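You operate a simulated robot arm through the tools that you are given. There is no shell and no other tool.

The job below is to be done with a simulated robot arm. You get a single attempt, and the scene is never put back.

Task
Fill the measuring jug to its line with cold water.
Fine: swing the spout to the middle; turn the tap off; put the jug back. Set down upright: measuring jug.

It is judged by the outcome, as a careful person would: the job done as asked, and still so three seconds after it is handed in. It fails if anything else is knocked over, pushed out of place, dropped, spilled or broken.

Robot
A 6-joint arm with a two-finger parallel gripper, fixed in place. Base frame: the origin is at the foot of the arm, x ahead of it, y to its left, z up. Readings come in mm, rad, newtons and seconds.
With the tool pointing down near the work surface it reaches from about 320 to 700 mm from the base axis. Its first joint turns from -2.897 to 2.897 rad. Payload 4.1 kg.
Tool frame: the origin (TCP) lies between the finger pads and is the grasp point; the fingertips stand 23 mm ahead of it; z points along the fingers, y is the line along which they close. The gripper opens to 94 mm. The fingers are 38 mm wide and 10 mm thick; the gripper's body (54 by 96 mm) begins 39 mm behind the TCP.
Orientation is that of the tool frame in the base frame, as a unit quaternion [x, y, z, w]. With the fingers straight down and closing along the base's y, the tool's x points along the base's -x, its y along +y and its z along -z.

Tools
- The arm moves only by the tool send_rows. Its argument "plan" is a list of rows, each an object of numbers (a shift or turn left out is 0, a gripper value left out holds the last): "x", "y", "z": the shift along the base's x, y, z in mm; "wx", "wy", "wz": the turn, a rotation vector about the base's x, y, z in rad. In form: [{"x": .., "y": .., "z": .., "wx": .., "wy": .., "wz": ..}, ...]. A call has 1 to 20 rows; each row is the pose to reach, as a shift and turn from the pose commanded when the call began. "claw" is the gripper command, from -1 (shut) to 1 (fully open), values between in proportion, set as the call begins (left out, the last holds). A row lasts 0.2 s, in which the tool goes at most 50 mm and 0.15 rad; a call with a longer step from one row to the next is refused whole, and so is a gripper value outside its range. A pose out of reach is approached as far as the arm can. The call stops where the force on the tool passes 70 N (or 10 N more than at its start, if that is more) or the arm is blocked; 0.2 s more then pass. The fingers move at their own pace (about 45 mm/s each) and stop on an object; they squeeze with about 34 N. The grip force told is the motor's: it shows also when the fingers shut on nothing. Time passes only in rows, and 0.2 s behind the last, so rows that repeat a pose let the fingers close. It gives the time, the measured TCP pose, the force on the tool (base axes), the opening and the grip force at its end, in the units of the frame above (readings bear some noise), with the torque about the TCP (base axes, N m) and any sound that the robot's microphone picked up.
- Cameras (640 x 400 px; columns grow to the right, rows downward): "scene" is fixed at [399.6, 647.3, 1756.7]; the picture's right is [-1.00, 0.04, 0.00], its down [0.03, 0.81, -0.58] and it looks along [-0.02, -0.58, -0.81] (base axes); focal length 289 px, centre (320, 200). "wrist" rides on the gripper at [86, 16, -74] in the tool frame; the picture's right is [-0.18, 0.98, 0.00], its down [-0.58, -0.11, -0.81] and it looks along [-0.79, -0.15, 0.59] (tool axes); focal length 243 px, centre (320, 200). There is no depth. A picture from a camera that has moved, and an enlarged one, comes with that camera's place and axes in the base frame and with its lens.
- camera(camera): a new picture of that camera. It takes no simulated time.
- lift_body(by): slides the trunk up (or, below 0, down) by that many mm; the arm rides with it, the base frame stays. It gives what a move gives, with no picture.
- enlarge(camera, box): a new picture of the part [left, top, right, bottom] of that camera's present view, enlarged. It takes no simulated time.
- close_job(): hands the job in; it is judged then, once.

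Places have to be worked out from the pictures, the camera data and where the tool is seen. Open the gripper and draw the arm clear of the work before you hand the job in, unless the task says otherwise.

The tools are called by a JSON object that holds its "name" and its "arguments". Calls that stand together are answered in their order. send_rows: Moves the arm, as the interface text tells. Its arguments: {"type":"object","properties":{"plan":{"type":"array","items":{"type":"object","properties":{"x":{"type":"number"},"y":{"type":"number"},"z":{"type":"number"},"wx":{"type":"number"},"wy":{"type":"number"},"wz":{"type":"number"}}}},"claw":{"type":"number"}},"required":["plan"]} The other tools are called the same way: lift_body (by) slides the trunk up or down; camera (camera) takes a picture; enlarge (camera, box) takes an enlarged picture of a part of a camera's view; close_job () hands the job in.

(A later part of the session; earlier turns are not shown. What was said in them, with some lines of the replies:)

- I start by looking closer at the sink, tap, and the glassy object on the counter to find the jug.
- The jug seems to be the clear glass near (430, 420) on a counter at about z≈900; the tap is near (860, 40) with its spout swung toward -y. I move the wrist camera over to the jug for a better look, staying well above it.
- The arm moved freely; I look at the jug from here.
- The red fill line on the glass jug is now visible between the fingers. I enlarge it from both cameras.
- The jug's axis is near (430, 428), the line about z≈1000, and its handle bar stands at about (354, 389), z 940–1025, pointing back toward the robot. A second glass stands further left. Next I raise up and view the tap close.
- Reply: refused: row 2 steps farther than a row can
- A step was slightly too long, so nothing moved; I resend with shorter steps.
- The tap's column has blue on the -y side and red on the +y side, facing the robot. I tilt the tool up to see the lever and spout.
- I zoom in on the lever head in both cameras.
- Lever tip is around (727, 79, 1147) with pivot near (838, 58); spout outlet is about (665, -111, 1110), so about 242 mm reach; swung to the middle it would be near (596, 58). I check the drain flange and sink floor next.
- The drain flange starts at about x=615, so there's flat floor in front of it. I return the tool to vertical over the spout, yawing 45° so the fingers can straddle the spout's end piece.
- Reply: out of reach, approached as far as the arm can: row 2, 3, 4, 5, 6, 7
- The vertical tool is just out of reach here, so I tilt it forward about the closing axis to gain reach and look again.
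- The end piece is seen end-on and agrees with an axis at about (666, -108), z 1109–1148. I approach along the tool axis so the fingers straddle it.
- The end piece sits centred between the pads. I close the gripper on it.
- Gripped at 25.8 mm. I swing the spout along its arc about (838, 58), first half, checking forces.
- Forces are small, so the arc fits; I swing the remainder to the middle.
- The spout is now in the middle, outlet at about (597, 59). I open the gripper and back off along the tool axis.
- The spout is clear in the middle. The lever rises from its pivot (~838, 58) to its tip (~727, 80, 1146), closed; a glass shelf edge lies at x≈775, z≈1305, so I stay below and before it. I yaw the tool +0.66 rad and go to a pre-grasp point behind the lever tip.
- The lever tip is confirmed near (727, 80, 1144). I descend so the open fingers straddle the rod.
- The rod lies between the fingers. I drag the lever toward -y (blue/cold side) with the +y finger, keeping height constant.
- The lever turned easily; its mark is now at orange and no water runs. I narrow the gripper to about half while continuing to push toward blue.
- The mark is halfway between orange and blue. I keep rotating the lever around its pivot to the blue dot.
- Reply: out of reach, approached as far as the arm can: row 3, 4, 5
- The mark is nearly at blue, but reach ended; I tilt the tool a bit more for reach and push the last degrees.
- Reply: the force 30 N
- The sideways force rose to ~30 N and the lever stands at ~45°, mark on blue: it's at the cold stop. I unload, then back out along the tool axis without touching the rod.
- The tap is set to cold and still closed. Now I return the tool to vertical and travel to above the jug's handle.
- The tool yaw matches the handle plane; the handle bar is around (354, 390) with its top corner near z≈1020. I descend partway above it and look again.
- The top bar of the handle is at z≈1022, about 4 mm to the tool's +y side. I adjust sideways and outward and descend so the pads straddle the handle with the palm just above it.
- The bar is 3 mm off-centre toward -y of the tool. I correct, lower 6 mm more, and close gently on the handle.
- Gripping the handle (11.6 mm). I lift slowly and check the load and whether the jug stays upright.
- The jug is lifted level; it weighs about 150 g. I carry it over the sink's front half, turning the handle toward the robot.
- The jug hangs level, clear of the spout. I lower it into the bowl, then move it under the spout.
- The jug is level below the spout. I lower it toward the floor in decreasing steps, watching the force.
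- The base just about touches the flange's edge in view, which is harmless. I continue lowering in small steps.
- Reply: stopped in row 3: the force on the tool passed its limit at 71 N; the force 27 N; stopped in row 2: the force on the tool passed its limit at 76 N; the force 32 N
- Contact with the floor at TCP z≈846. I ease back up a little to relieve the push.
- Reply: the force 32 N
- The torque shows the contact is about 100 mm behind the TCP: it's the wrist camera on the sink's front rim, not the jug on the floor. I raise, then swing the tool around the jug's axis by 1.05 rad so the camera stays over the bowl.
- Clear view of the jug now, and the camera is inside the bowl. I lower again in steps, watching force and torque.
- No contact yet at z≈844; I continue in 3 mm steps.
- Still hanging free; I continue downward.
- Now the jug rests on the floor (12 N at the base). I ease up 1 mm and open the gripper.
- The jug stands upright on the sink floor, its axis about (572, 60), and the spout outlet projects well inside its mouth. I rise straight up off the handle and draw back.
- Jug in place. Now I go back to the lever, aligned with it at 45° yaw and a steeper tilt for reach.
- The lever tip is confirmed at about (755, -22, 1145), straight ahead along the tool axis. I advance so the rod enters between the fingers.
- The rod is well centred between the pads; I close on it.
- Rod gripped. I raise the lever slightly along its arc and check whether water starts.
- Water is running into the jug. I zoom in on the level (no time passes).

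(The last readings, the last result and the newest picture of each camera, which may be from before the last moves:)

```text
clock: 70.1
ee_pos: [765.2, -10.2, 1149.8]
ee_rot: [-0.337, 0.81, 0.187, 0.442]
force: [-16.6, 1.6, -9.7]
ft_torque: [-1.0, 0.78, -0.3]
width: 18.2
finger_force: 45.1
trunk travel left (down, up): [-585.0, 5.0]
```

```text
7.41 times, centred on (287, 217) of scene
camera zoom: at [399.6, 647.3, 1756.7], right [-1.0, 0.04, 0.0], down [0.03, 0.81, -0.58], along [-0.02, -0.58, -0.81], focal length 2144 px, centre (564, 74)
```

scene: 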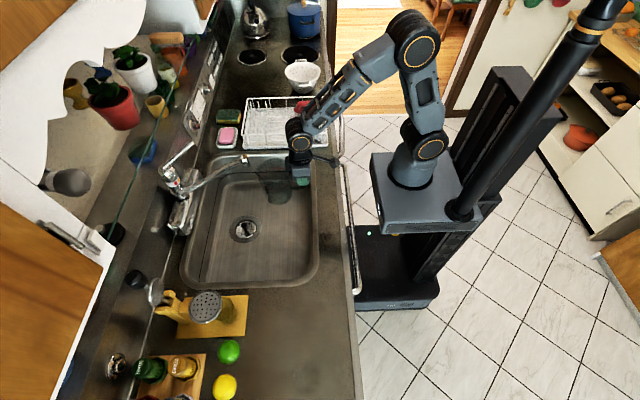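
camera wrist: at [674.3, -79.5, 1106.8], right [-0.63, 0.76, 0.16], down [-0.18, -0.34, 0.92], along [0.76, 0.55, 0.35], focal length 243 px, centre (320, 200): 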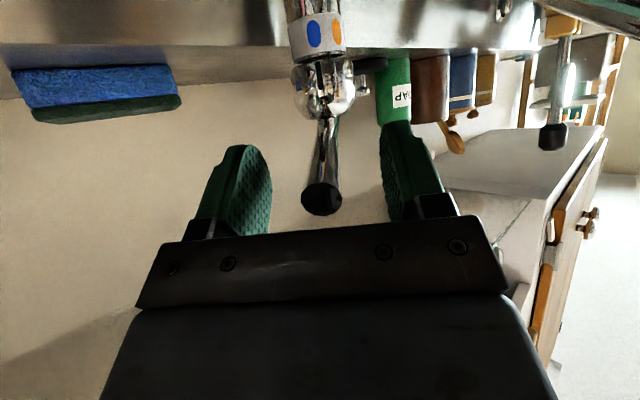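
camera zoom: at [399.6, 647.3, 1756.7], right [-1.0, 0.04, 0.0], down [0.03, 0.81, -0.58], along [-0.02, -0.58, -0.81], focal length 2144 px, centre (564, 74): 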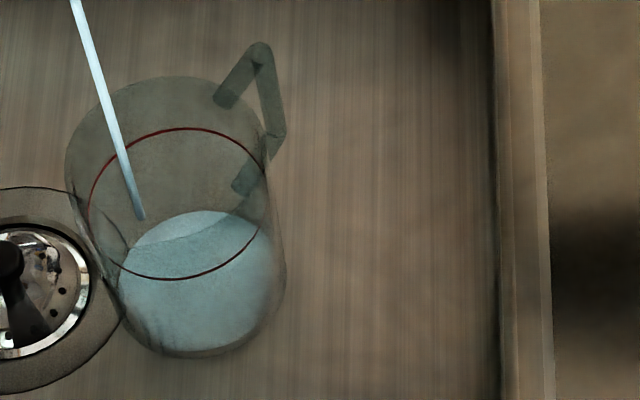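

The surface is near the bottom, about 80 mm below the line. I hold for about a second to measure the filling rate.

{"name": "send_rows", "arguments": {"plan": [{}, {}, {}, {}]}}

{"name": "enlarge", "arguments": {"camera": "scene", "box": [265, 190, 309, 244]}}

```text
clock: 71.1
ee_pos: [764.8, -10.1, 1152.4]
ee_rot: [-0.337, 0.81, 0.186, 0.443]
force: [-17.8, 3.7, -9.8]
ft_torque: [-0.98, 0.85, -0.04]
width: 17.9
finger_force: 45.3
trunk travel left (down, up): [-585.0, 5.0]
```

```text
7.41 times, centred on (287, 217) of scene
camera zoom: at [399.6, 647.3, 1756.7], right [-1.0, 0.04, 0.0], down [0.03, 0.81, -0.58], along [-0.02, -0.58, -0.81], focal length 2144 px, centre (564, 74)
```

zoom: 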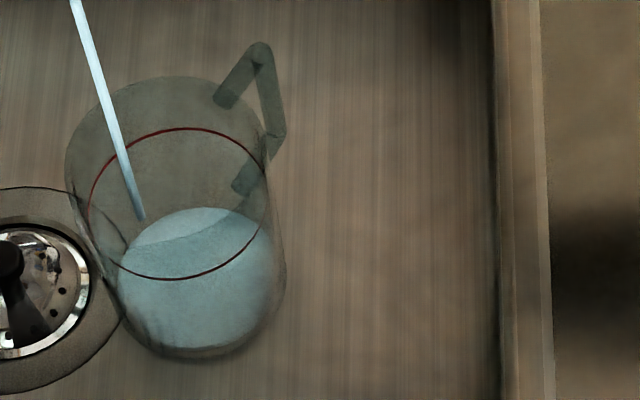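

The level rises about 3 mm/s and needs ~80 mm more. I hold for two longer waits and recheck.

{"name": "send_rows", "arguments": {"plan": [{}, {}, {}, {}, {}, {}, {}, {}, {}, {}, {}, {}, {}, {}, {}, {}, {}, {}, {}, {}]}}

{"name": "send_rows", "arguments": {"plan": [{}, {}, {}, {}, {}, {}, {}, {}, {}, {}, {}, {}, {}, {}, {}, {}, {}, {}, {}, {}]}}

{"name": "enlarge", "arguments": {"camera": "scene", "box": [265, 190, 309, 244]}}

```text
clock: 75.3
ee_pos: [767.0, -10.7, 1151.6]
ee_rot: [-0.337, 0.81, 0.185, 0.442]
force: [-13.1, 7.4, -4.7]
ft_torque: [-0.4, 0.35, -0.08]
width: 17.9
finger_force: 44.9
trunk travel left (down, up): [-585.0, 5.0]
```

```text
clock: 79.5
ee_pos: [764.1, -9.6, 1151.8]
ee_rot: [-0.336, 0.81, 0.185, 0.444]
force: [-9.0, 6.3, 0.8]
ft_torque: [-0.05, 0.04, -0.06]
width: 18.1
finger_force: 45.2
trunk travel left (down, up): [-585.0, 5.0]
```

```text
7.41 times, centred on (287, 217) of scene
camera zoom: at [399.6, 647.3, 1756.7], right [-1.0, 0.04, 0.0], down [0.03, 0.81, -0.58], along [-0.02, -0.58, -0.81], focal length 2144 px, centre (564, 74)
```

zoom: 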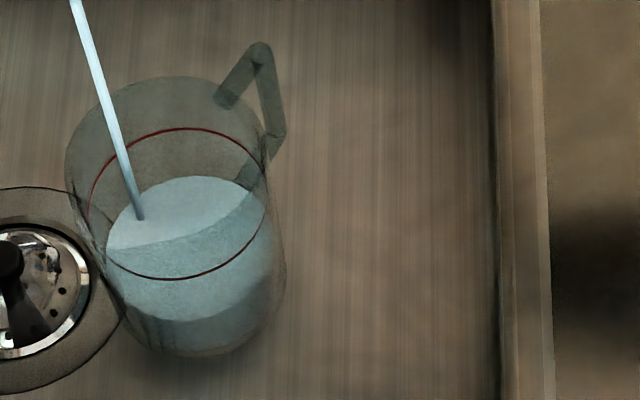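

Rate is 3.7 px/s; the water's far edge (row 177) must reach about row 131. I wait about 8 s more.

{"name": "send_rows", "arguments": {"plan": [{}, {}, {}, {}, {}, {}, {}, {}, {}, {}, {}, {}, {}, {}, {}, {}, {}, {}, {}, {}]}}

{"name": "send_rows", "arguments": {"plan": [{}, {}, {}, {}, {}, {}, {}, {}, {}, {}, {}, {}, {}, {}, {}]}}

{"name": "enlarge", "arguments": {"camera": "scene", "box": [265, 190, 309, 244]}}

```text
clock: 83.7
ee_pos: [765.5, -10.4, 1150.8]
ee_rot: [-0.337, 0.81, 0.185, 0.443]
force: [-7.3, 8.6, 2.4]
ft_torque: [0.15, -0.18, -0.01]
width: 17.8
finger_force: 45.0
trunk travel left (down, up): [-585.0, 5.0]
```

```text
clock: 86.9
ee_pos: [765.3, -10.6, 1151.8]
ee_rot: [-0.336, 0.81, 0.185, 0.443]
force: [-7.6, 7.8, 0.6]
ft_torque: [0.16, -0.21, -0.06]
width: 17.7
finger_force: 45.0
trunk travel left (down, up): [-585.0, 5.0]
```

```text
7.41 times, centred on (287, 217) of scene
camera zoom: at [399.6, 647.3, 1756.7], right [-1.0, 0.04, 0.0], down [0.03, 0.81, -0.58], along [-0.02, -0.58, -0.81], focal length 2144 px, centre (564, 74)
```

zoom: 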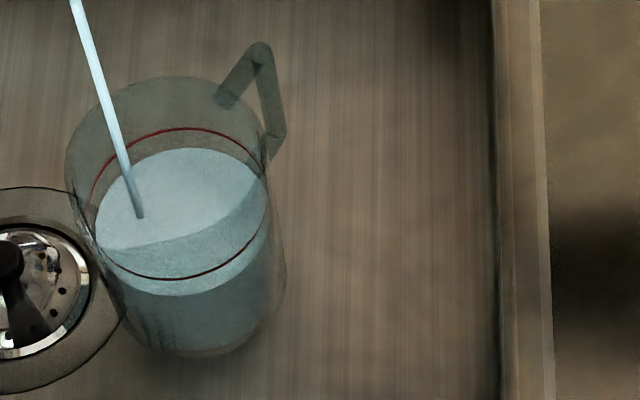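

About 17 px (roughly 4.5 s) remain. I wait 3 s and check once more before closing.

{"name": "send_rows", "arguments": {"plan": [{}, {}, {}, {}, {}, {}, {}, {}, {}, {}, {}, {}, {}, {}]}}

{"name": "enlarge", "arguments": {"camera": "scene", "box": [265, 190, 309, 244]}}

{"name": "enlarge", "arguments": {"camera": "scene", "box": [267, 200, 291, 230]}}

```text
clock: 89.9
ee_pos: [766.3, -9.3, 1152.2]
ee_rot: [-0.336, 0.81, 0.185, 0.443]
force: [-9.2, 8.6, 1.7]
ft_torque: [0.14, -0.17, -0.05]
width: 17.9
finger_force: 45.4
trunk travel left (down, up): [-585.0, 5.0]
```

```text
7.41 times, centred on (287, 217) of scene
camera zoom: at [399.6, 647.3, 1756.7], right [-1.0, 0.04, 0.0], down [0.03, 0.81, -0.58], along [-0.02, -0.58, -0.81], focal length 2144 px, centre (564, 74)
```

zoom: 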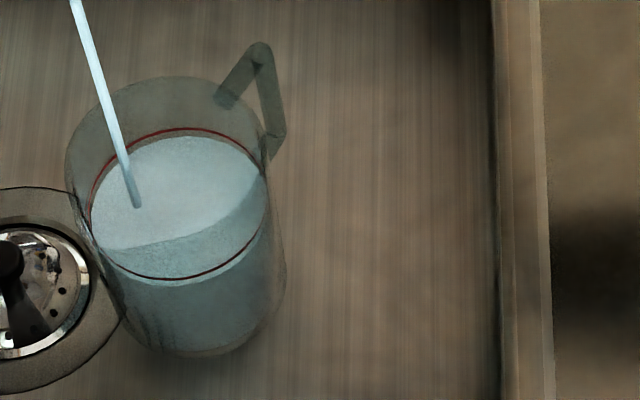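

```text
13.33 times, centred on (279, 215) of scene
camera zoom: at [399.6, 647.3, 1756.7], right [-1.0, 0.04, 0.0], down [0.03, 0.81, -0.58], along [-0.02, -0.58, -0.81], focal length 3859 px, centre (867, 0)
```

zoom: 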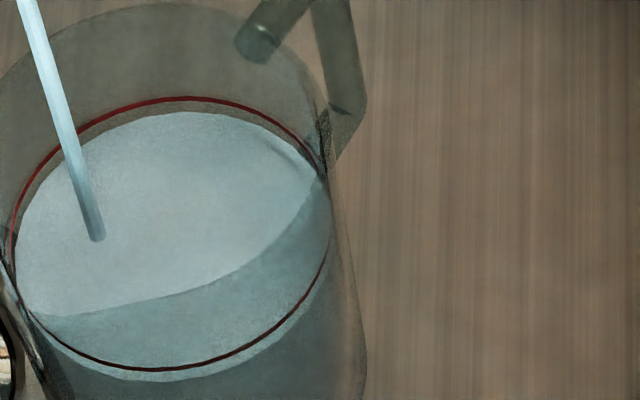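

Remaining is about 1.8 s worth. I hold 1.2 s more and then push the lever back down to closed in the same call.

{"name": "send_rows", "arguments": {"plan": [{}, {}, {}, {}, {}, {}, {"x": -1.7, "y": -1.7, "z": -5.2}, {"x": -3.5, "y": -3.5, "z": -11}, {"x": -3.5, "y": -3.5, "z": -12}]}}

{"name": "enlarge", "arguments": {"camera": "scene", "box": [267, 200, 291, 230]}}

{"name": "enlarge", "arguments": {"camera": "scene", "box": [190, 140, 310, 240]}}

```text
clock: 91.9
ee_pos: [762.5, -14.4, 1141.2]
ee_rot: [-0.337, 0.81, 0.185, 0.444]
force: [2.2, 12.8, 12.1]
ft_torque: [0.88, -0.88, -0.13]
width: 18.1
finger_force: 44.8
trunk travel left (down, up): [-585.0, 5.0]
```

```text
13.33 times, centred on (279, 215) of scene
camera zoom: at [399.6, 647.3, 1756.7], right [-1.0, 0.04, 0.0], down [0.03, 0.81, -0.58], along [-0.02, -0.58, -0.81], focal length 3859 px, centre (867, 0)
```

zoom: 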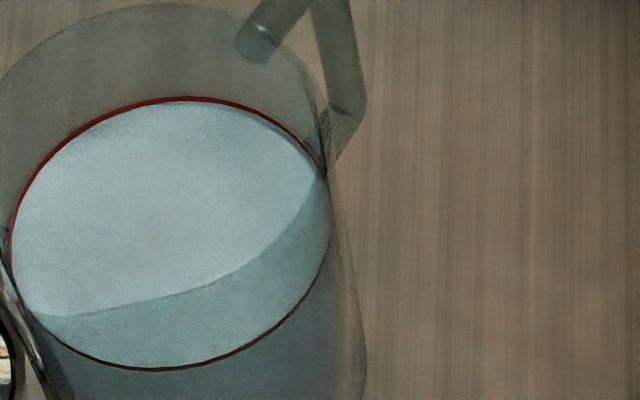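

```text
4.00 times, centred on (250, 190) of scene
camera zoom: at [399.6, 647.3, 1756.7], right [-1.0, 0.04, 0.0], down [0.03, 0.81, -0.58], along [-0.02, -0.58, -0.81], focal length 1158 px, centre (600, 240)
```

zoom: 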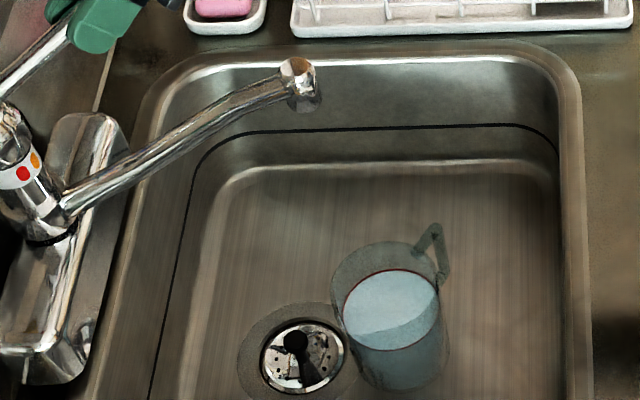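

The water surface sits right on the red line and the stream has stopped. I release the lever and back straight out along the tool axis.

{"name": "send_rows", "arguments": {"plan": [{}, {}, {}, {}], "claw": 0.3}}

{"name": "send_rows", "arguments": {"plan": [{"x": -12, "y": -12, "z": 11}, {"x": -26, "y": -26, "z": 24}, {"x": -42, "y": -42, "z": 38}, {"x": -59, "y": -59, "z": 54}, {"x": -70, "y": -75, "z": 80}]}}

{"name": "enlarge", "arguments": {"camera": "scene", "box": [140, 110, 320, 240]}}

```text
clock: 92.9
ee_pos: [763.2, -15.8, 1139.6]
ee_rot: [-0.337, 0.81, 0.186, 0.443]
force: [0.0, -0.2, 0.7]
ft_torque: [0.0, 0.03, -0.02]
width: 60.8
finger_force: 0.1
trunk travel left (down, up): [-585.0, 5.0]
```

```text
clock: 94.1
ee_pos: [691.8, -90.6, 1220.3]
ee_rot: [-0.338, 0.81, 0.187, 0.442]
force: [-0.5, 0.1, -0.3]
ft_torque: [-0.05, 0.0, -0.02]
width: 61.2
finger_force: 0.0
trunk travel left (down, up): [-585.0, 5.0]
```

```text
3.08 times, centred on (230, 175) of scene
camera zoom: at [399.6, 647.3, 1756.7], right [-1.0, 0.04, 0.0], down [0.03, 0.81, -0.58], along [-0.02, -0.58, -0.81], focal length 890 px, centre (597, 277)
```

zoom: 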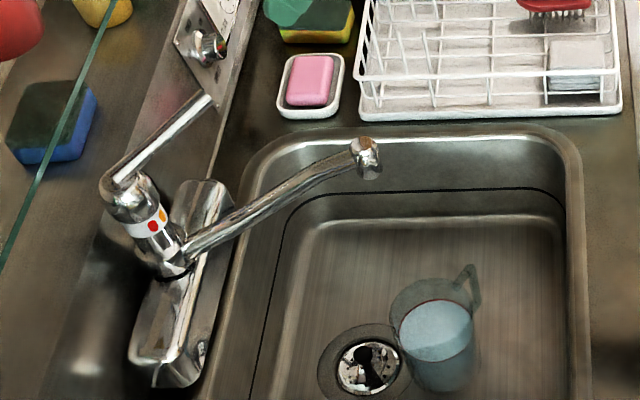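

The tap is off with no drip. I return the tool upright and go back above the jug's handle by the same route.

{"name": "send_rows", "arguments": {"plan": [{"x": -28, "y": -3, "z": 3, "wx": -0.09, "wy": 0.09}, {"x": -56, "y": -6, "z": 6, "wx": -0.18, "wy": 0.18}, {"x": -84, "y": -9, "z": 9, "wx": -0.27, "wy": 0.27}, {"x": -112, "y": -12, "z": 12, "wx": -0.36, "wy": 0.36}, {"x": -140, "y": -15, "z": 15, "wx": -0.45, "wy": 0.45}, {"x": -168, "y": -18, "z": 18, "wx": -0.54, "wy": 0.54}, {"x": -196, "y": -20, "z": 20, "wx": -0.63, "wy": 0.63}, {"x": -224, "y": -22, "z": 22, "wx": -0.707, "wy": 0.707}, {"x": -224, "y": -22, "z": 22, "wx": -0.707, "wy": 0.707}]}}

{"name": "send_rows", "arguments": {"plan": [{"y": 5, "z": -35, "wz": 0.09}, {"y": 15, "z": -75, "wz": 0.18}, {"y": 25, "z": -115, "wz": 0.265}, {"x": 5, "y": 40, "z": -155, "wz": 0.265}, {"x": 20, "y": 55, "z": -190, "wz": 0.265}, {"x": 40, "y": 75, "z": -225, "wz": 0.265}, {"x": 55, "y": 92, "z": -250, "wz": 0.265}, {"x": 62.5, "y": 99, "z": -265, "wz": 0.265}, {"x": 62.5, "y": 99, "z": -265, "wz": 0.265}], "claw": 0.3}}

{"name": "camera", "arguments": {"camera": "wrist"}}

{"name": "enlarge", "arguments": {"camera": "scene", "box": [230, 170, 320, 240]}}

```text
clock: 96.1
ee_pos: [468.4, -114.2, 1240.6]
ee_rot: [-0.382, 0.924, 0.002, -0.002]
force: [0.0, -0.5, -0.2]
ft_torque: [0.0, 0.03, -0.03]
width: 61.3
finger_force: 0.1
trunk travel left (down, up): [-585.0, 5.0]
```

```text
clock: 98.1
ee_pos: [533.7, -9.9, 976.1]
ee_rot: [-0.5, 0.866, 0.002, -0.002]
force: [0.7, -0.4, 0.1]
ft_torque: [0.01, -0.04, 0.0]
width: 61.0
finger_force: 0.1
trunk travel left (down, up): [-585.0, 5.0]
```

```text
taken
camera wrist: at [476.9, -77.3, 1050.3], right [-0.76, 0.65, 0.01], down [0.39, 0.45, 0.81], along [0.52, 0.62, -0.59], focal length 243 px, centre (320, 200)
```

wrist: 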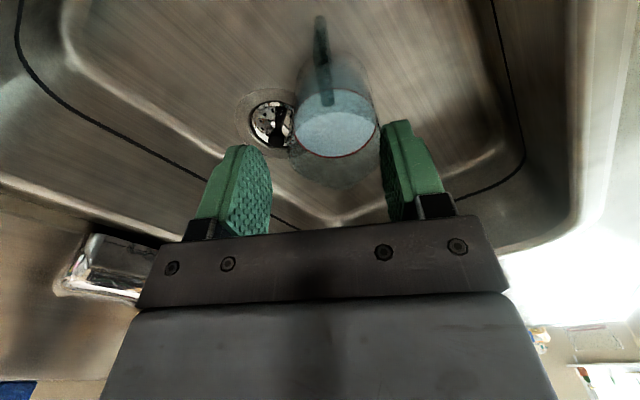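

```text
5.71 times, centred on (275, 205) of scene
camera zoom: at [399.6, 647.3, 1756.7], right [-1.0, 0.04, 0.0], down [0.03, 0.81, -0.58], along [-0.02, -0.58, -0.81], focal length 1654 px, centre (577, 171)
```

zoom: 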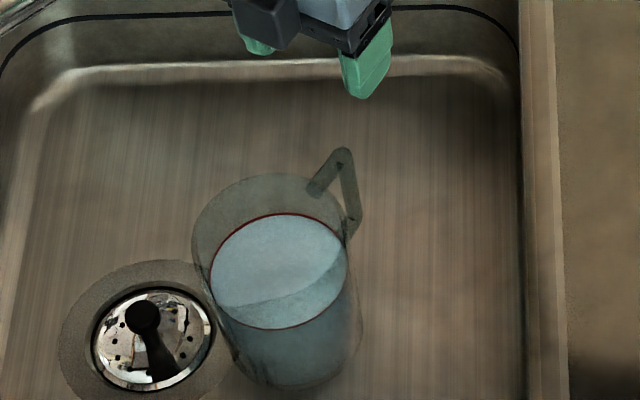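

The handle is directly below, in line with the fingers. I descend partway and recheck alignment.

{"name": "send_rows", "arguments": {"plan": [{"x": -1.5, "z": -30}, {"x": -1.5, "z": -60}, {"x": -1.5, "z": -85}, {"x": -1.5, "z": -85}]}}

{"name": "enlarge", "arguments": {"camera": "wrist", "box": [200, 60, 440, 220]}}

```text
clock: 99.1
ee_pos: [530.4, -9.2, 891.0]
ee_rot: [-0.5, 0.866, 0.003, 0.0]
force: [0.3, 0.4, 0.6]
ft_torque: [0.04, -0.01, 0.01]
width: 61.0
finger_force: 0.2
trunk travel left (down, up): [-585.0, 5.0]
```

```text
2.50 times, centred on (320, 140) of wrist
camera zoom: at [473.4, -76.9, 963.8], right [-0.76, 0.65, 0.01], down [0.39, 0.45, 0.81], along [0.52, 0.62, -0.59], focal length 606 px, centre (320, 350)
```

zoom: 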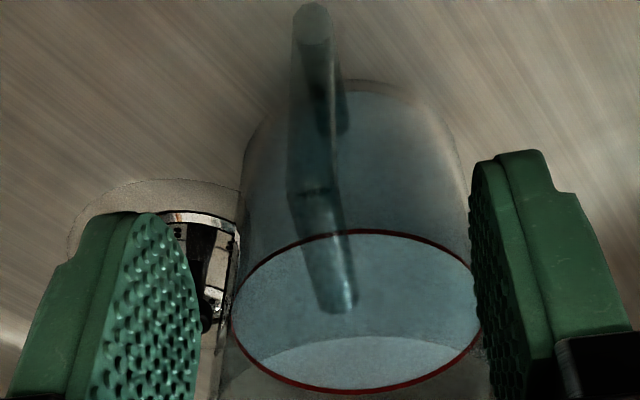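

Image and readings both show a ~3 mm offset in y; I correct and descend onto the handle, last bit slowly.

{"name": "send_rows", "arguments": {"plan": [{"y": -3.4, "z": -8}, {"y": -3.4, "z": -28}, {"y": -3.4, "z": -45}, {"y": -3.4, "z": -56}, {"y": -3.4, "z": -56}]}}

{"name": "send_rows", "arguments": {"plan": [{"z": -2}, {"z": -5}, {"z": -5}]}}

{"name": "enlarge", "arguments": {"camera": "wrist", "box": [200, 60, 440, 220]}}

{"name": "enlarge", "arguments": {"camera": "scene", "box": [230, 170, 320, 240]}}

```text
clock: 100.3
ee_pos: [529.9, -16.1, 833.2]
ee_rot: [-0.501, 0.866, 0.003, 0.0]
force: [-0.6, -0.4, 0.2]
ft_torque: [0.0, -0.01, -0.01]
width: 61.3
finger_force: 0.0
trunk travel left (down, up): [-585.0, 5.0]
```

```text
clock: 101.1
ee_pos: [530.6, -15.7, 830.7]
ee_rot: [-0.5, 0.866, 0.003, -0.001]
force: [-0.1, -0.7, -0.2]
ft_torque: [0.01, -0.04, 0.02]
width: 61.2
finger_force: 0.0
trunk travel left (down, up): [-585.0, 5.0]
```

```text
2.50 times, centred on (320, 140) of wrist
camera zoom: at [474.2, -82.4, 904.0], right [-0.76, 0.65, 0.01], down [0.39, 0.45, 0.81], along [0.52, 0.62, -0.59], focal length 606 px, centre (320, 350)
```

zoom: 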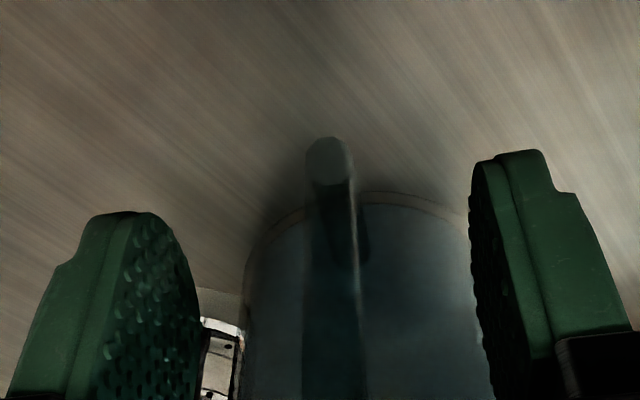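

```text
5.71 times, centred on (275, 205) of scene
camera zoom: at [399.6, 647.3, 1756.7], right [-1.0, 0.04, 0.0], down [0.03, 0.81, -0.58], along [-0.02, -0.58, -0.81], focal length 1654 px, centre (577, 171)
```

zoom: 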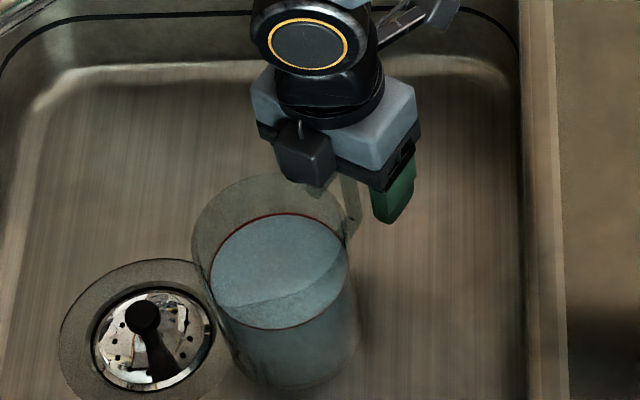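

The bar is ~2.7 mm toward the tool's +y; I nudge to centre it, then close on the handle.

{"name": "send_rows", "arguments": {"plan": [{"x": -0.5, "y": 1.6, "z": -0.5}, {"x": -1, "y": 3.3, "z": -1}, {"x": -1, "y": 3.3, "z": -1}]}}

{"name": "send_rows", "arguments": {"plan": [{}, {}, {}, {}, {}, {}], "claw": -1}}

{"name": "enlarge", "arguments": {"camera": "scene", "box": [230, 170, 320, 240]}}

{"name": "enlarge", "arguments": {"camera": "wrist", "box": [200, 60, 440, 220]}}

```text
clock: 101.9
ee_pos: [529.3, -13.2, 830.6]
ee_rot: [-0.501, 0.865, 0.003, -0.001]
force: [0.3, -0.4, -0.1]
ft_torque: [0.01, -0.03, -0.04]
width: 61.4
finger_force: 0.2
trunk travel left (down, up): [-585.0, 5.0]
```

```text
clock: 103.3
ee_pos: [528.5, -12.8, 828.5]
ee_rot: [-0.501, 0.866, 0.003, 0.001]
force: [0.7, -0.8, 0.5]
ft_torque: [-0.16, -0.3, -0.06]
width: 11.5
finger_force: 33.8
trunk travel left (down, up): [-585.0, 5.0]
```

```text
5.71 times, centred on (275, 205) of scene
camera zoom: at [399.6, 647.3, 1756.7], right [-1.0, 0.04, 0.0], down [0.03, 0.81, -0.58], along [-0.02, -0.58, -0.81], focal length 1654 px, centre (577, 171)
```

zoom: 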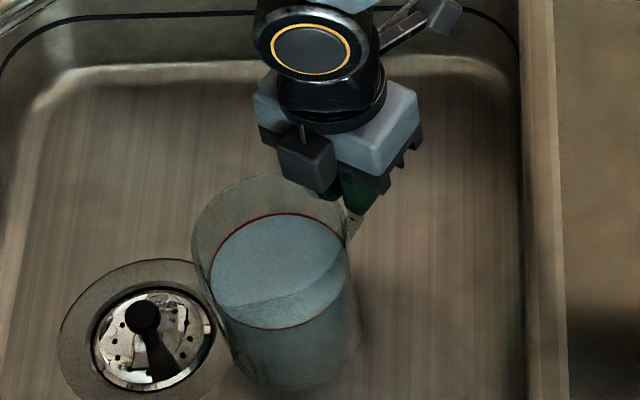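

```text
2.50 times, centred on (320, 140) of wrist
camera zoom: at [472.9, -79.6, 902.5], right [-0.76, 0.65, 0.01], down [0.39, 0.45, 0.81], along [0.52, 0.62, -0.59], focal length 606 px, centre (320, 350)
```

zoom: 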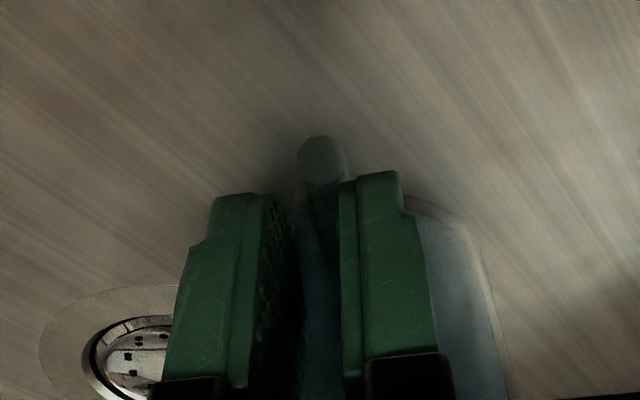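

Gripped. I lift slowly a few millimetres and check weight, slip and tilt.

{"name": "send_rows", "arguments": {"plan": [{"z": 1}, {"z": 2}, {"z": 4}, {"z": 6}, {"z": 8}, {"z": 8}]}}

{"name": "enlarge", "arguments": {"camera": "scene", "box": [230, 170, 320, 240]}}

{"name": "enlarge", "arguments": {"camera": "wrist", "box": [200, 60, 440, 220]}}

```text
clock: 104.7
ee_pos: [529.0, -12.7, 837.3]
ee_rot: [-0.5, 0.866, 0.004, 0.0]
force: [0.0, -1.0, -7.5]
ft_torque: [-0.47, 0.28, -0.03]
width: 11.5
finger_force: 34.1
trunk travel left (down, up): [-585.0, 5.0]
```

```text
5.71 times, centred on (275, 205) of scene
camera zoom: at [399.6, 647.3, 1756.7], right [-1.0, 0.04, 0.0], down [0.03, 0.81, -0.58], along [-0.02, -0.58, -0.81], focal length 1654 px, centre (577, 171)
```

zoom: 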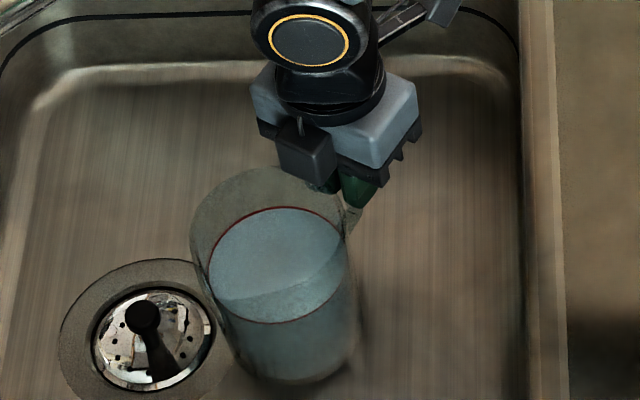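

```text
2.50 times, centred on (320, 140) of wrist
camera zoom: at [472.8, -79.5, 910.7], right [-0.76, 0.65, 0.01], down [0.39, 0.45, 0.81], along [0.52, 0.62, -0.59], focal length 606 px, centre (320, 350)
```

zoom: 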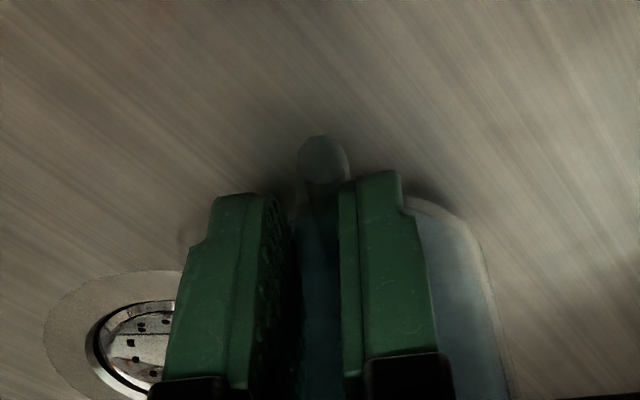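

7.5 N load, level, no slip, water still on the line. I raise it smoothly inside the bowl, staying below the spout.

{"name": "send_rows", "arguments": {"plan": [{"z": 2}, {"z": 6}, {"z": 12}, {"z": 20}, {"z": 30}, {"z": 41}, {"z": 53}, {"z": 65}, {"z": 77}, {"z": 89}, {"z": 100}, {"z": 109}, {"z": 115}, {"z": 119}, {"z": 121}, {"z": 121}]}}

{"name": "enlarge", "arguments": {"camera": "scene", "box": [210, 130, 340, 230]}}

```text
clock: 108.1
ee_pos: [529.5, -13.5, 956.5]
ee_rot: [-0.501, 0.865, 0.003, 0.0]
force: [-0.5, -0.1, -7.5]
ft_torque: [-0.44, 0.28, -0.01]
width: 11.7
finger_force: 34.1
trunk travel left (down, up): [-585.0, 5.0]
```

```text
4.00 times, centred on (275, 180) of scene
camera zoom: at [399.6, 647.3, 1756.7], right [-1.0, 0.04, 0.0], down [0.03, 0.81, -0.58], along [-0.02, -0.58, -0.81], focal length 1158 px, centre (500, 280)
```

zoom: 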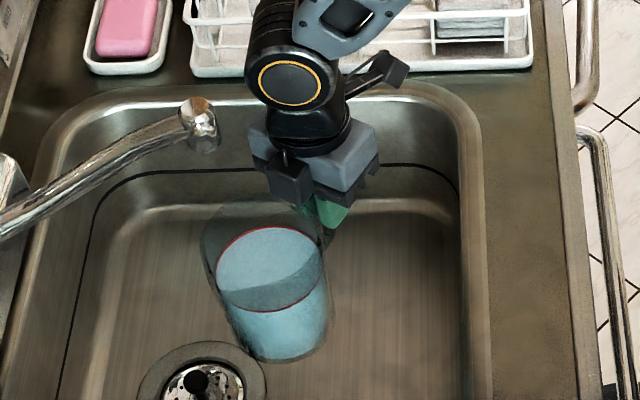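

Still level. I carry it back from under the spout and raise it above the counter level.

{"name": "send_rows", "arguments": {"plan": [{"x": -3, "y": 1}, {"x": -9, "y": 3}, {"x": -17, "y": 5, "z": 2}, {"x": -27, "y": 7, "z": 6}, {"x": -38, "y": 9, "z": 12}, {"x": -49, "y": 11, "z": 20}, {"x": -60, "y": 13, "z": 29}, {"x": -70, "y": 15, "z": 39}, {"x": -78, "y": 17, "z": 49}, {"x": -84, "y": 18, "z": 59}, {"x": -88, "y": 19, "z": 68}, {"x": -90, "y": 20, "z": 76}, {"x": -90, "y": 20, "z": 82}, {"x": -90, "y": 20, "z": 86}, {"x": -90, "y": 20, "z": 88}, {"x": -90, "y": 20, "z": 88}]}}

{"name": "enlarge", "arguments": {"camera": "scene", "box": [210, 110, 360, 230]}}

```text
clock: 111.5
ee_pos: [439.5, 5.3, 1047.1]
ee_rot: [-0.501, 0.865, 0.003, 0.0]
force: [-0.2, 0.2, -6.2]
ft_torque: [-0.45, 0.24, 0.0]
width: 11.6
finger_force: 33.5
trunk travel left (down, up): [-585.0, 5.0]
```

```text
3.33 times, centred on (285, 170) of scene
camera zoom: at [399.6, 647.3, 1756.7], right [-1.0, 0.04, 0.0], down [0.03, 0.81, -0.58], along [-0.02, -0.58, -0.81], focal length 965 px, centre (437, 300)
```

zoom: 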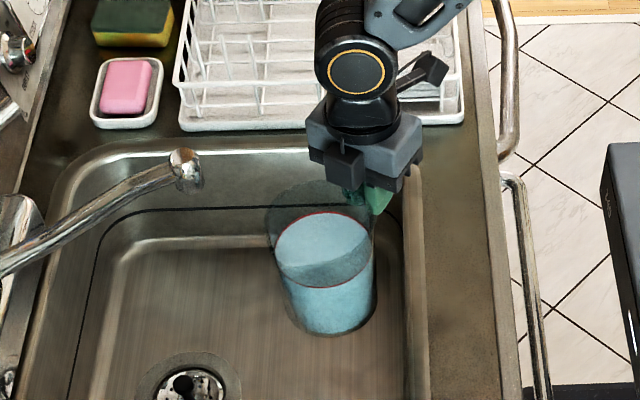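

Jug is level and 50 mm above the counter height. I carry it with a smooth speed profile back over its original spot, turning to the original handle yaw.

{"name": "send_rows", "arguments": {"plan": [{"x": -0.6, "y": 2.5, "wz": -0.004}, {"x": -2.6, "y": 10.1, "wz": -0.015}, {"x": -5.6, "y": 22.6, "wz": -0.034}, {"x": -9.8, "y": 39.6, "wz": -0.06}, {"x": -15.1, "y": 60.9, "wz": -0.092}, {"x": -21, "y": 85.6, "wz": -0.129}, {"x": -27.6, "y": 113.3, "wz": -0.17}, {"x": -34.6, "y": 143.1, "wz": -0.215}, {"x": -41.8, "y": 174.6, "wz": -0.261}, {"x": -49, "y": 206.5, "wz": -0.309}, {"x": -55.9, "y": 238.2, "wz": -0.355}, {"x": -62.4, "y": 268.5, "wz": -0.4}, {"x": -68.4, "y": 296.8, "wz": -0.441}, {"x": -73.5, "y": 322.3, "wz": -0.478}, {"x": -78, "y": 344.4, "wz": -0.51}, {"x": -81.5, "y": 362, "wz": -0.536}, {"x": -83.9, "y": 375.1, "wz": -0.555}, {"x": -85.5, "y": 383.1, "wz": -0.566}, {"x": -86, "y": 385.7, "wz": -0.57}, {"x": -86, "y": 385.7, "wz": -0.57}]}}

{"name": "enlarge", "arguments": {"camera": "scene", "box": [230, 230, 380, 350]}}

```text
clock: 115.7
ee_pos: [355.0, 393.2, 1045.6]
ee_rot: [-0.238, 0.971, 0.003, 0.0]
force: [-0.4, -0.4, -6.9]
ft_torque: [-0.23, 0.51, -0.01]
width: 11.6
finger_force: 34.0
trunk travel left (down, up): [-585.0, 5.0]
```

```text
3.33 times, centred on (305, 290) of scene
camera zoom: at [399.6, 647.3, 1756.7], right [-1.0, 0.04, 0.0], down [0.03, 0.81, -0.58], along [-0.02, -0.58, -0.81], focal length 965 px, centre (370, -100)
```

zoom: 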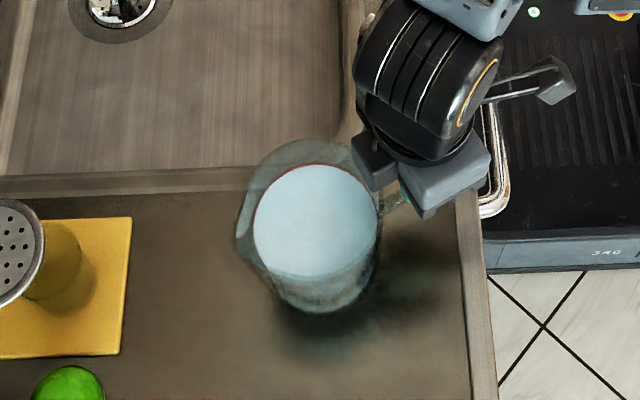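

Back over its original spot, level. I lower it smoothly to just above the counter.

{"name": "send_rows", "arguments": {"plan": [{"z": -2}, {"z": -6}, {"z": -12}, {"z": -20}, {"z": -28}, {"z": -35}, {"z": -40}, {"z": -43}, {"z": -44}, {"z": -44}]}}

{"name": "send_rows", "arguments": {"plan": [{"z": -1}, {"z": -2}, {"z": -2}]}}

{"name": "send_rows", "arguments": {"plan": [{"z": -1}, {"z": -2}, {"z": -2}]}}

```text
clock: 117.9
ee_pos: [354.3, 392.6, 1001.4]
ee_rot: [-0.237, 0.971, 0.003, 0.0]
force: [0.4, -0.2, -6.5]
ft_torque: [-0.26, 0.49, 0.0]
width: 11.8
finger_force: 34.4
trunk travel left (down, up): [-585.0, 5.0]
```

```text
clock: 118.7
ee_pos: [352.5, 393.6, 1000.0]
ee_rot: [-0.238, 0.971, 0.003, 0.0]
force: [-0.5, 0.0, -6.8]
ft_torque: [-0.22, 0.46, 0.02]
width: 11.6
finger_force: 34.3
trunk travel left (down, up): [-585.0, 5.0]
```

```text
clock: 119.5
ee_pos: [354.1, 392.6, 997.5]
ee_rot: [-0.238, 0.971, 0.003, 0.0]
force: [0.5, -0.2, -7.9]
ft_torque: [-0.25, 0.46, 0.0]
width: 11.5
finger_force: 34.1
trunk travel left (down, up): [-585.0, 5.0]
```

Still hanging; I go on in 1 mm increments.

{"name": "send_rows", "arguments": {"plan": [{"z": -0.7}, {"z": -1.4}, {"z": -1.4}]}}

{"name": "send_rows", "arguments": {"plan": [{"z": -0.5}, {"z": -1}, {"z": -1}]}}

```text
clock: 120.3
ee_pos: [353.7, 393.6, 995.3]
ee_rot: [-0.238, 0.971, 0.003, 0.001]
force: [-0.8, 0.9, -7.2]
ft_torque: [-0.27, 0.46, 0.03]
width: 11.9
finger_force: 33.7
trunk travel left (down, up): [-585.0, 5.0]
```

```text
clock: 121.1
ee_pos: [353.4, 393.5, 995.2]
ee_rot: [-0.239, 0.971, 0.003, 0.001]
force: [1.8, 0.6, -2.3]
ft_torque: [-0.12, -0.23, -0.03]
width: 11.8
finger_force: 34.2
trunk travel left (down, up): [-585.0, 5.0]
```

The counter has taken most of the weight. I lower 0.5 mm more and open the gripper.

{"name": "send_rows", "arguments": {"plan": [{"z": -0.5}, {"z": -0.5}]}}

{"name": "send_rows", "arguments": {"plan": [{}, {}, {}, {}, {}], "claw": 0.2}}

{"name": "enlarge", "arguments": {"camera": "scene", "box": [255, 250, 355, 330]}}

{"name": "enlarge", "arguments": {"camera": "wrist", "box": [200, 60, 440, 220]}}

```text
clock: 121.7
ee_pos: [352.4, 392.9, 994.6]
ee_rot: [-0.237, 0.971, 0.003, -0.001]
force: [2.4, 1.7, -0.2]
ft_torque: [0.06, -0.47, 0.12]
width: 11.8
finger_force: 33.9
trunk travel left (down, up): [-585.0, 5.0]
```

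```text
clock: 122.9
ee_pos: [353.2, 392.6, 993.9]
ee_rot: [-0.238, 0.971, 0.003, 0.0]
force: [0.2, 0.0, 0.1]
ft_torque: [0.0, 0.0, -0.01]
width: 56.4
finger_force: 0.1
trunk travel left (down, up): [-585.0, 5.0]
```

```text
5.00 times, centred on (305, 290) of scene
camera zoom: at [399.6, 647.3, 1756.7], right [-1.0, 0.04, 0.0], down [0.03, 0.81, -0.58], along [-0.02, -0.58, -0.81], focal length 1447 px, centre (395, -250)
```

zoom: 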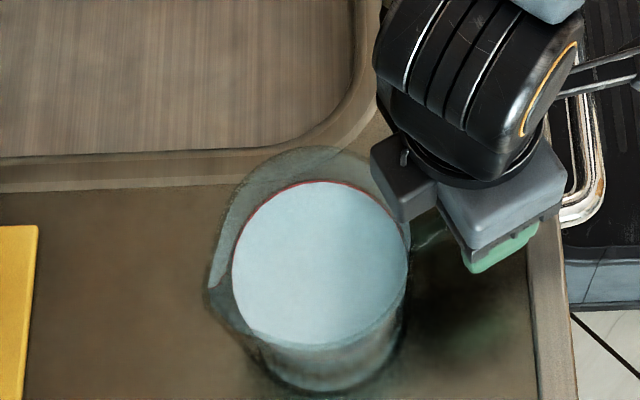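

```text
2.50 times, centred on (320, 140) of wrist
camera zoom: at [269.5, 367.3, 1067.9], right [-0.29, 0.96, 0.01], down [0.57, 0.17, 0.81], along [0.77, 0.24, -0.59], focal length 606 px, centre (320, 350)
```

zoom: 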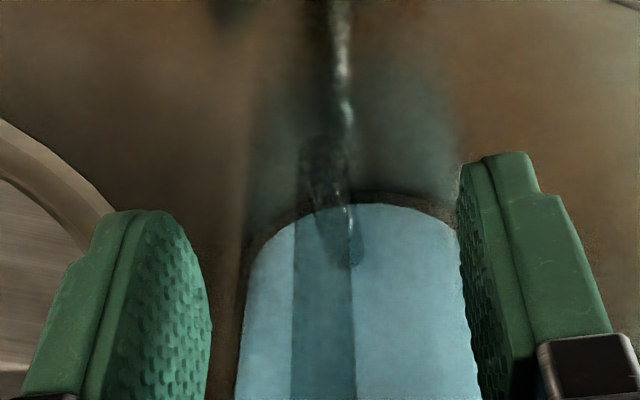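

The jug stands free and level on its spot. I rise straight up off the handle and then draw the arm clear.

{"name": "send_rows", "arguments": {"plan": [{"z": 8}, {"z": 22}, {"z": 45}, {"z": 75}, {"z": 110}, {"z": 150}, {"z": 190}, {"z": 190}]}}

{"name": "send_rows", "arguments": {"plan": [{"x": -10, "y": -40, "z": 20}, {"x": -20, "y": -80, "z": 40}, {"x": -30, "y": -120, "z": 60}, {"x": -40, "y": -160, "z": 80}, {"x": -50, "y": -200, "z": 100}, {"x": -60, "y": -240, "z": 120}, {"x": -65, "y": -280, "z": 135}, {"x": -65, "y": -310, "z": 150}, {"x": -65, "y": -310, "z": 150}], "claw": 1}}

{"name": "camera", "arguments": {"camera": "scene"}}

{"name": "enlarge", "arguments": {"camera": "scene", "box": [255, 255, 355, 335]}}

{"name": "enlarge", "arguments": {"camera": "scene", "box": [140, 110, 320, 260]}}

```text
clock: 124.7
ee_pos: [351.3, 391.6, 1186.1]
ee_rot: [-0.237, 0.972, 0.003, 0.0]
force: [-0.8, -0.6, -0.3]
ft_torque: [-0.03, 0.03, -0.01]
width: 56.4
finger_force: 0.1
trunk travel left (down, up): [-585.0, 5.0]
```

```text
clock: 126.7
ee_pos: [288.6, 82.8, 1334.2]
ee_rot: [-0.238, 0.971, 0.003, 0.002]
force: [-0.1, -0.4, 1.0]
ft_torque: [0.0, -0.01, -0.03]
width: 93.9
finger_force: 0.0
trunk travel left (down, up): [-585.0, 5.0]
```

```text
taken
```

scene: 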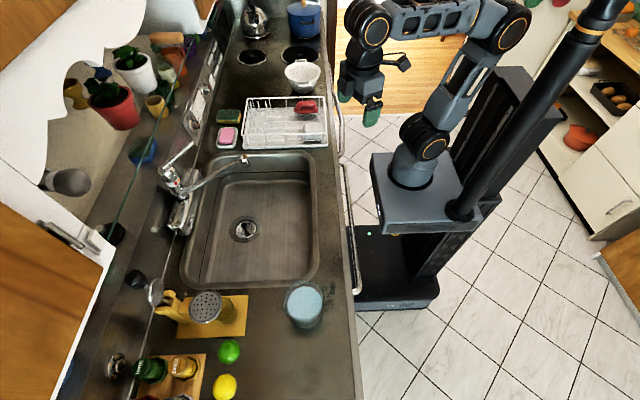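

```text
5.00 times, centred on (305, 295) of scene
camera zoom: at [399.6, 647.3, 1756.7], right [-1.0, 0.04, 0.0], down [0.03, 0.81, -0.58], along [-0.02, -0.58, -0.81], focal length 1447 px, centre (395, -275)
```

zoom: 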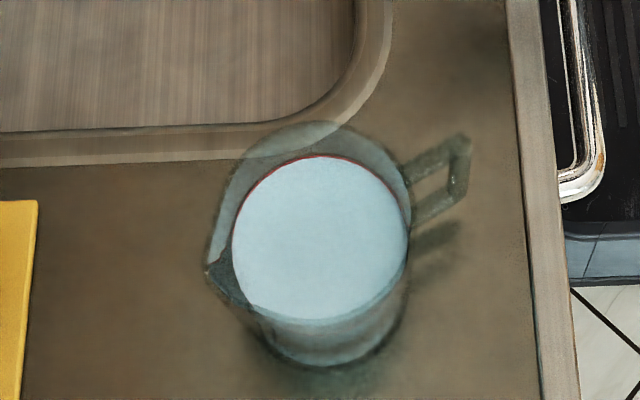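

```text
2.67 times, centred on (230, 185) of scene
camera zoom: at [399.6, 647.3, 1756.7], right [-1.0, 0.04, 0.0], down [0.03, 0.81, -0.58], along [-0.02, -0.58, -0.81], focal length 772 px, centre (560, 240)
```

zoom: 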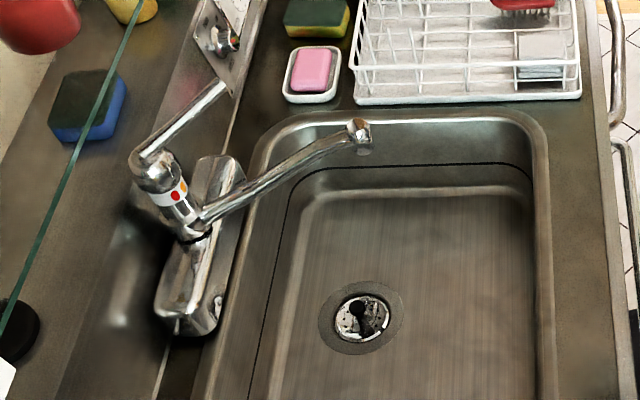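

The jug stands upright on its original spot with the water on the red line. The tap is off, the spout is in the middle, nothing else has moved, and the arm is clear with the gripper open, so I hand the job in.

{"name": "close_job", "arguments": {}}

```text
The job is handed in.
```

The measuring jug is filled to its red line with cold water. It stands upright on its original spot on the counter.

- **Tap:** I turned the lever to its blue (cold) stop before opening it. It is now off with no drip, and the lever is still on the cold side.
- **Spout:** I swung it to the middle of the sink and left it there.
- **Contact:** While I lowered the jug into the sink, the wrist camera pressed on the front rim and the arm stopped twice at about 70 N. I raised it, turned the tool and set the jug down from another angle. I saw no mark or shift from it in the pictures.

I saw no spills, and nothing else looked moved in the final pictures. The arm is clear of the work with the gripper open.
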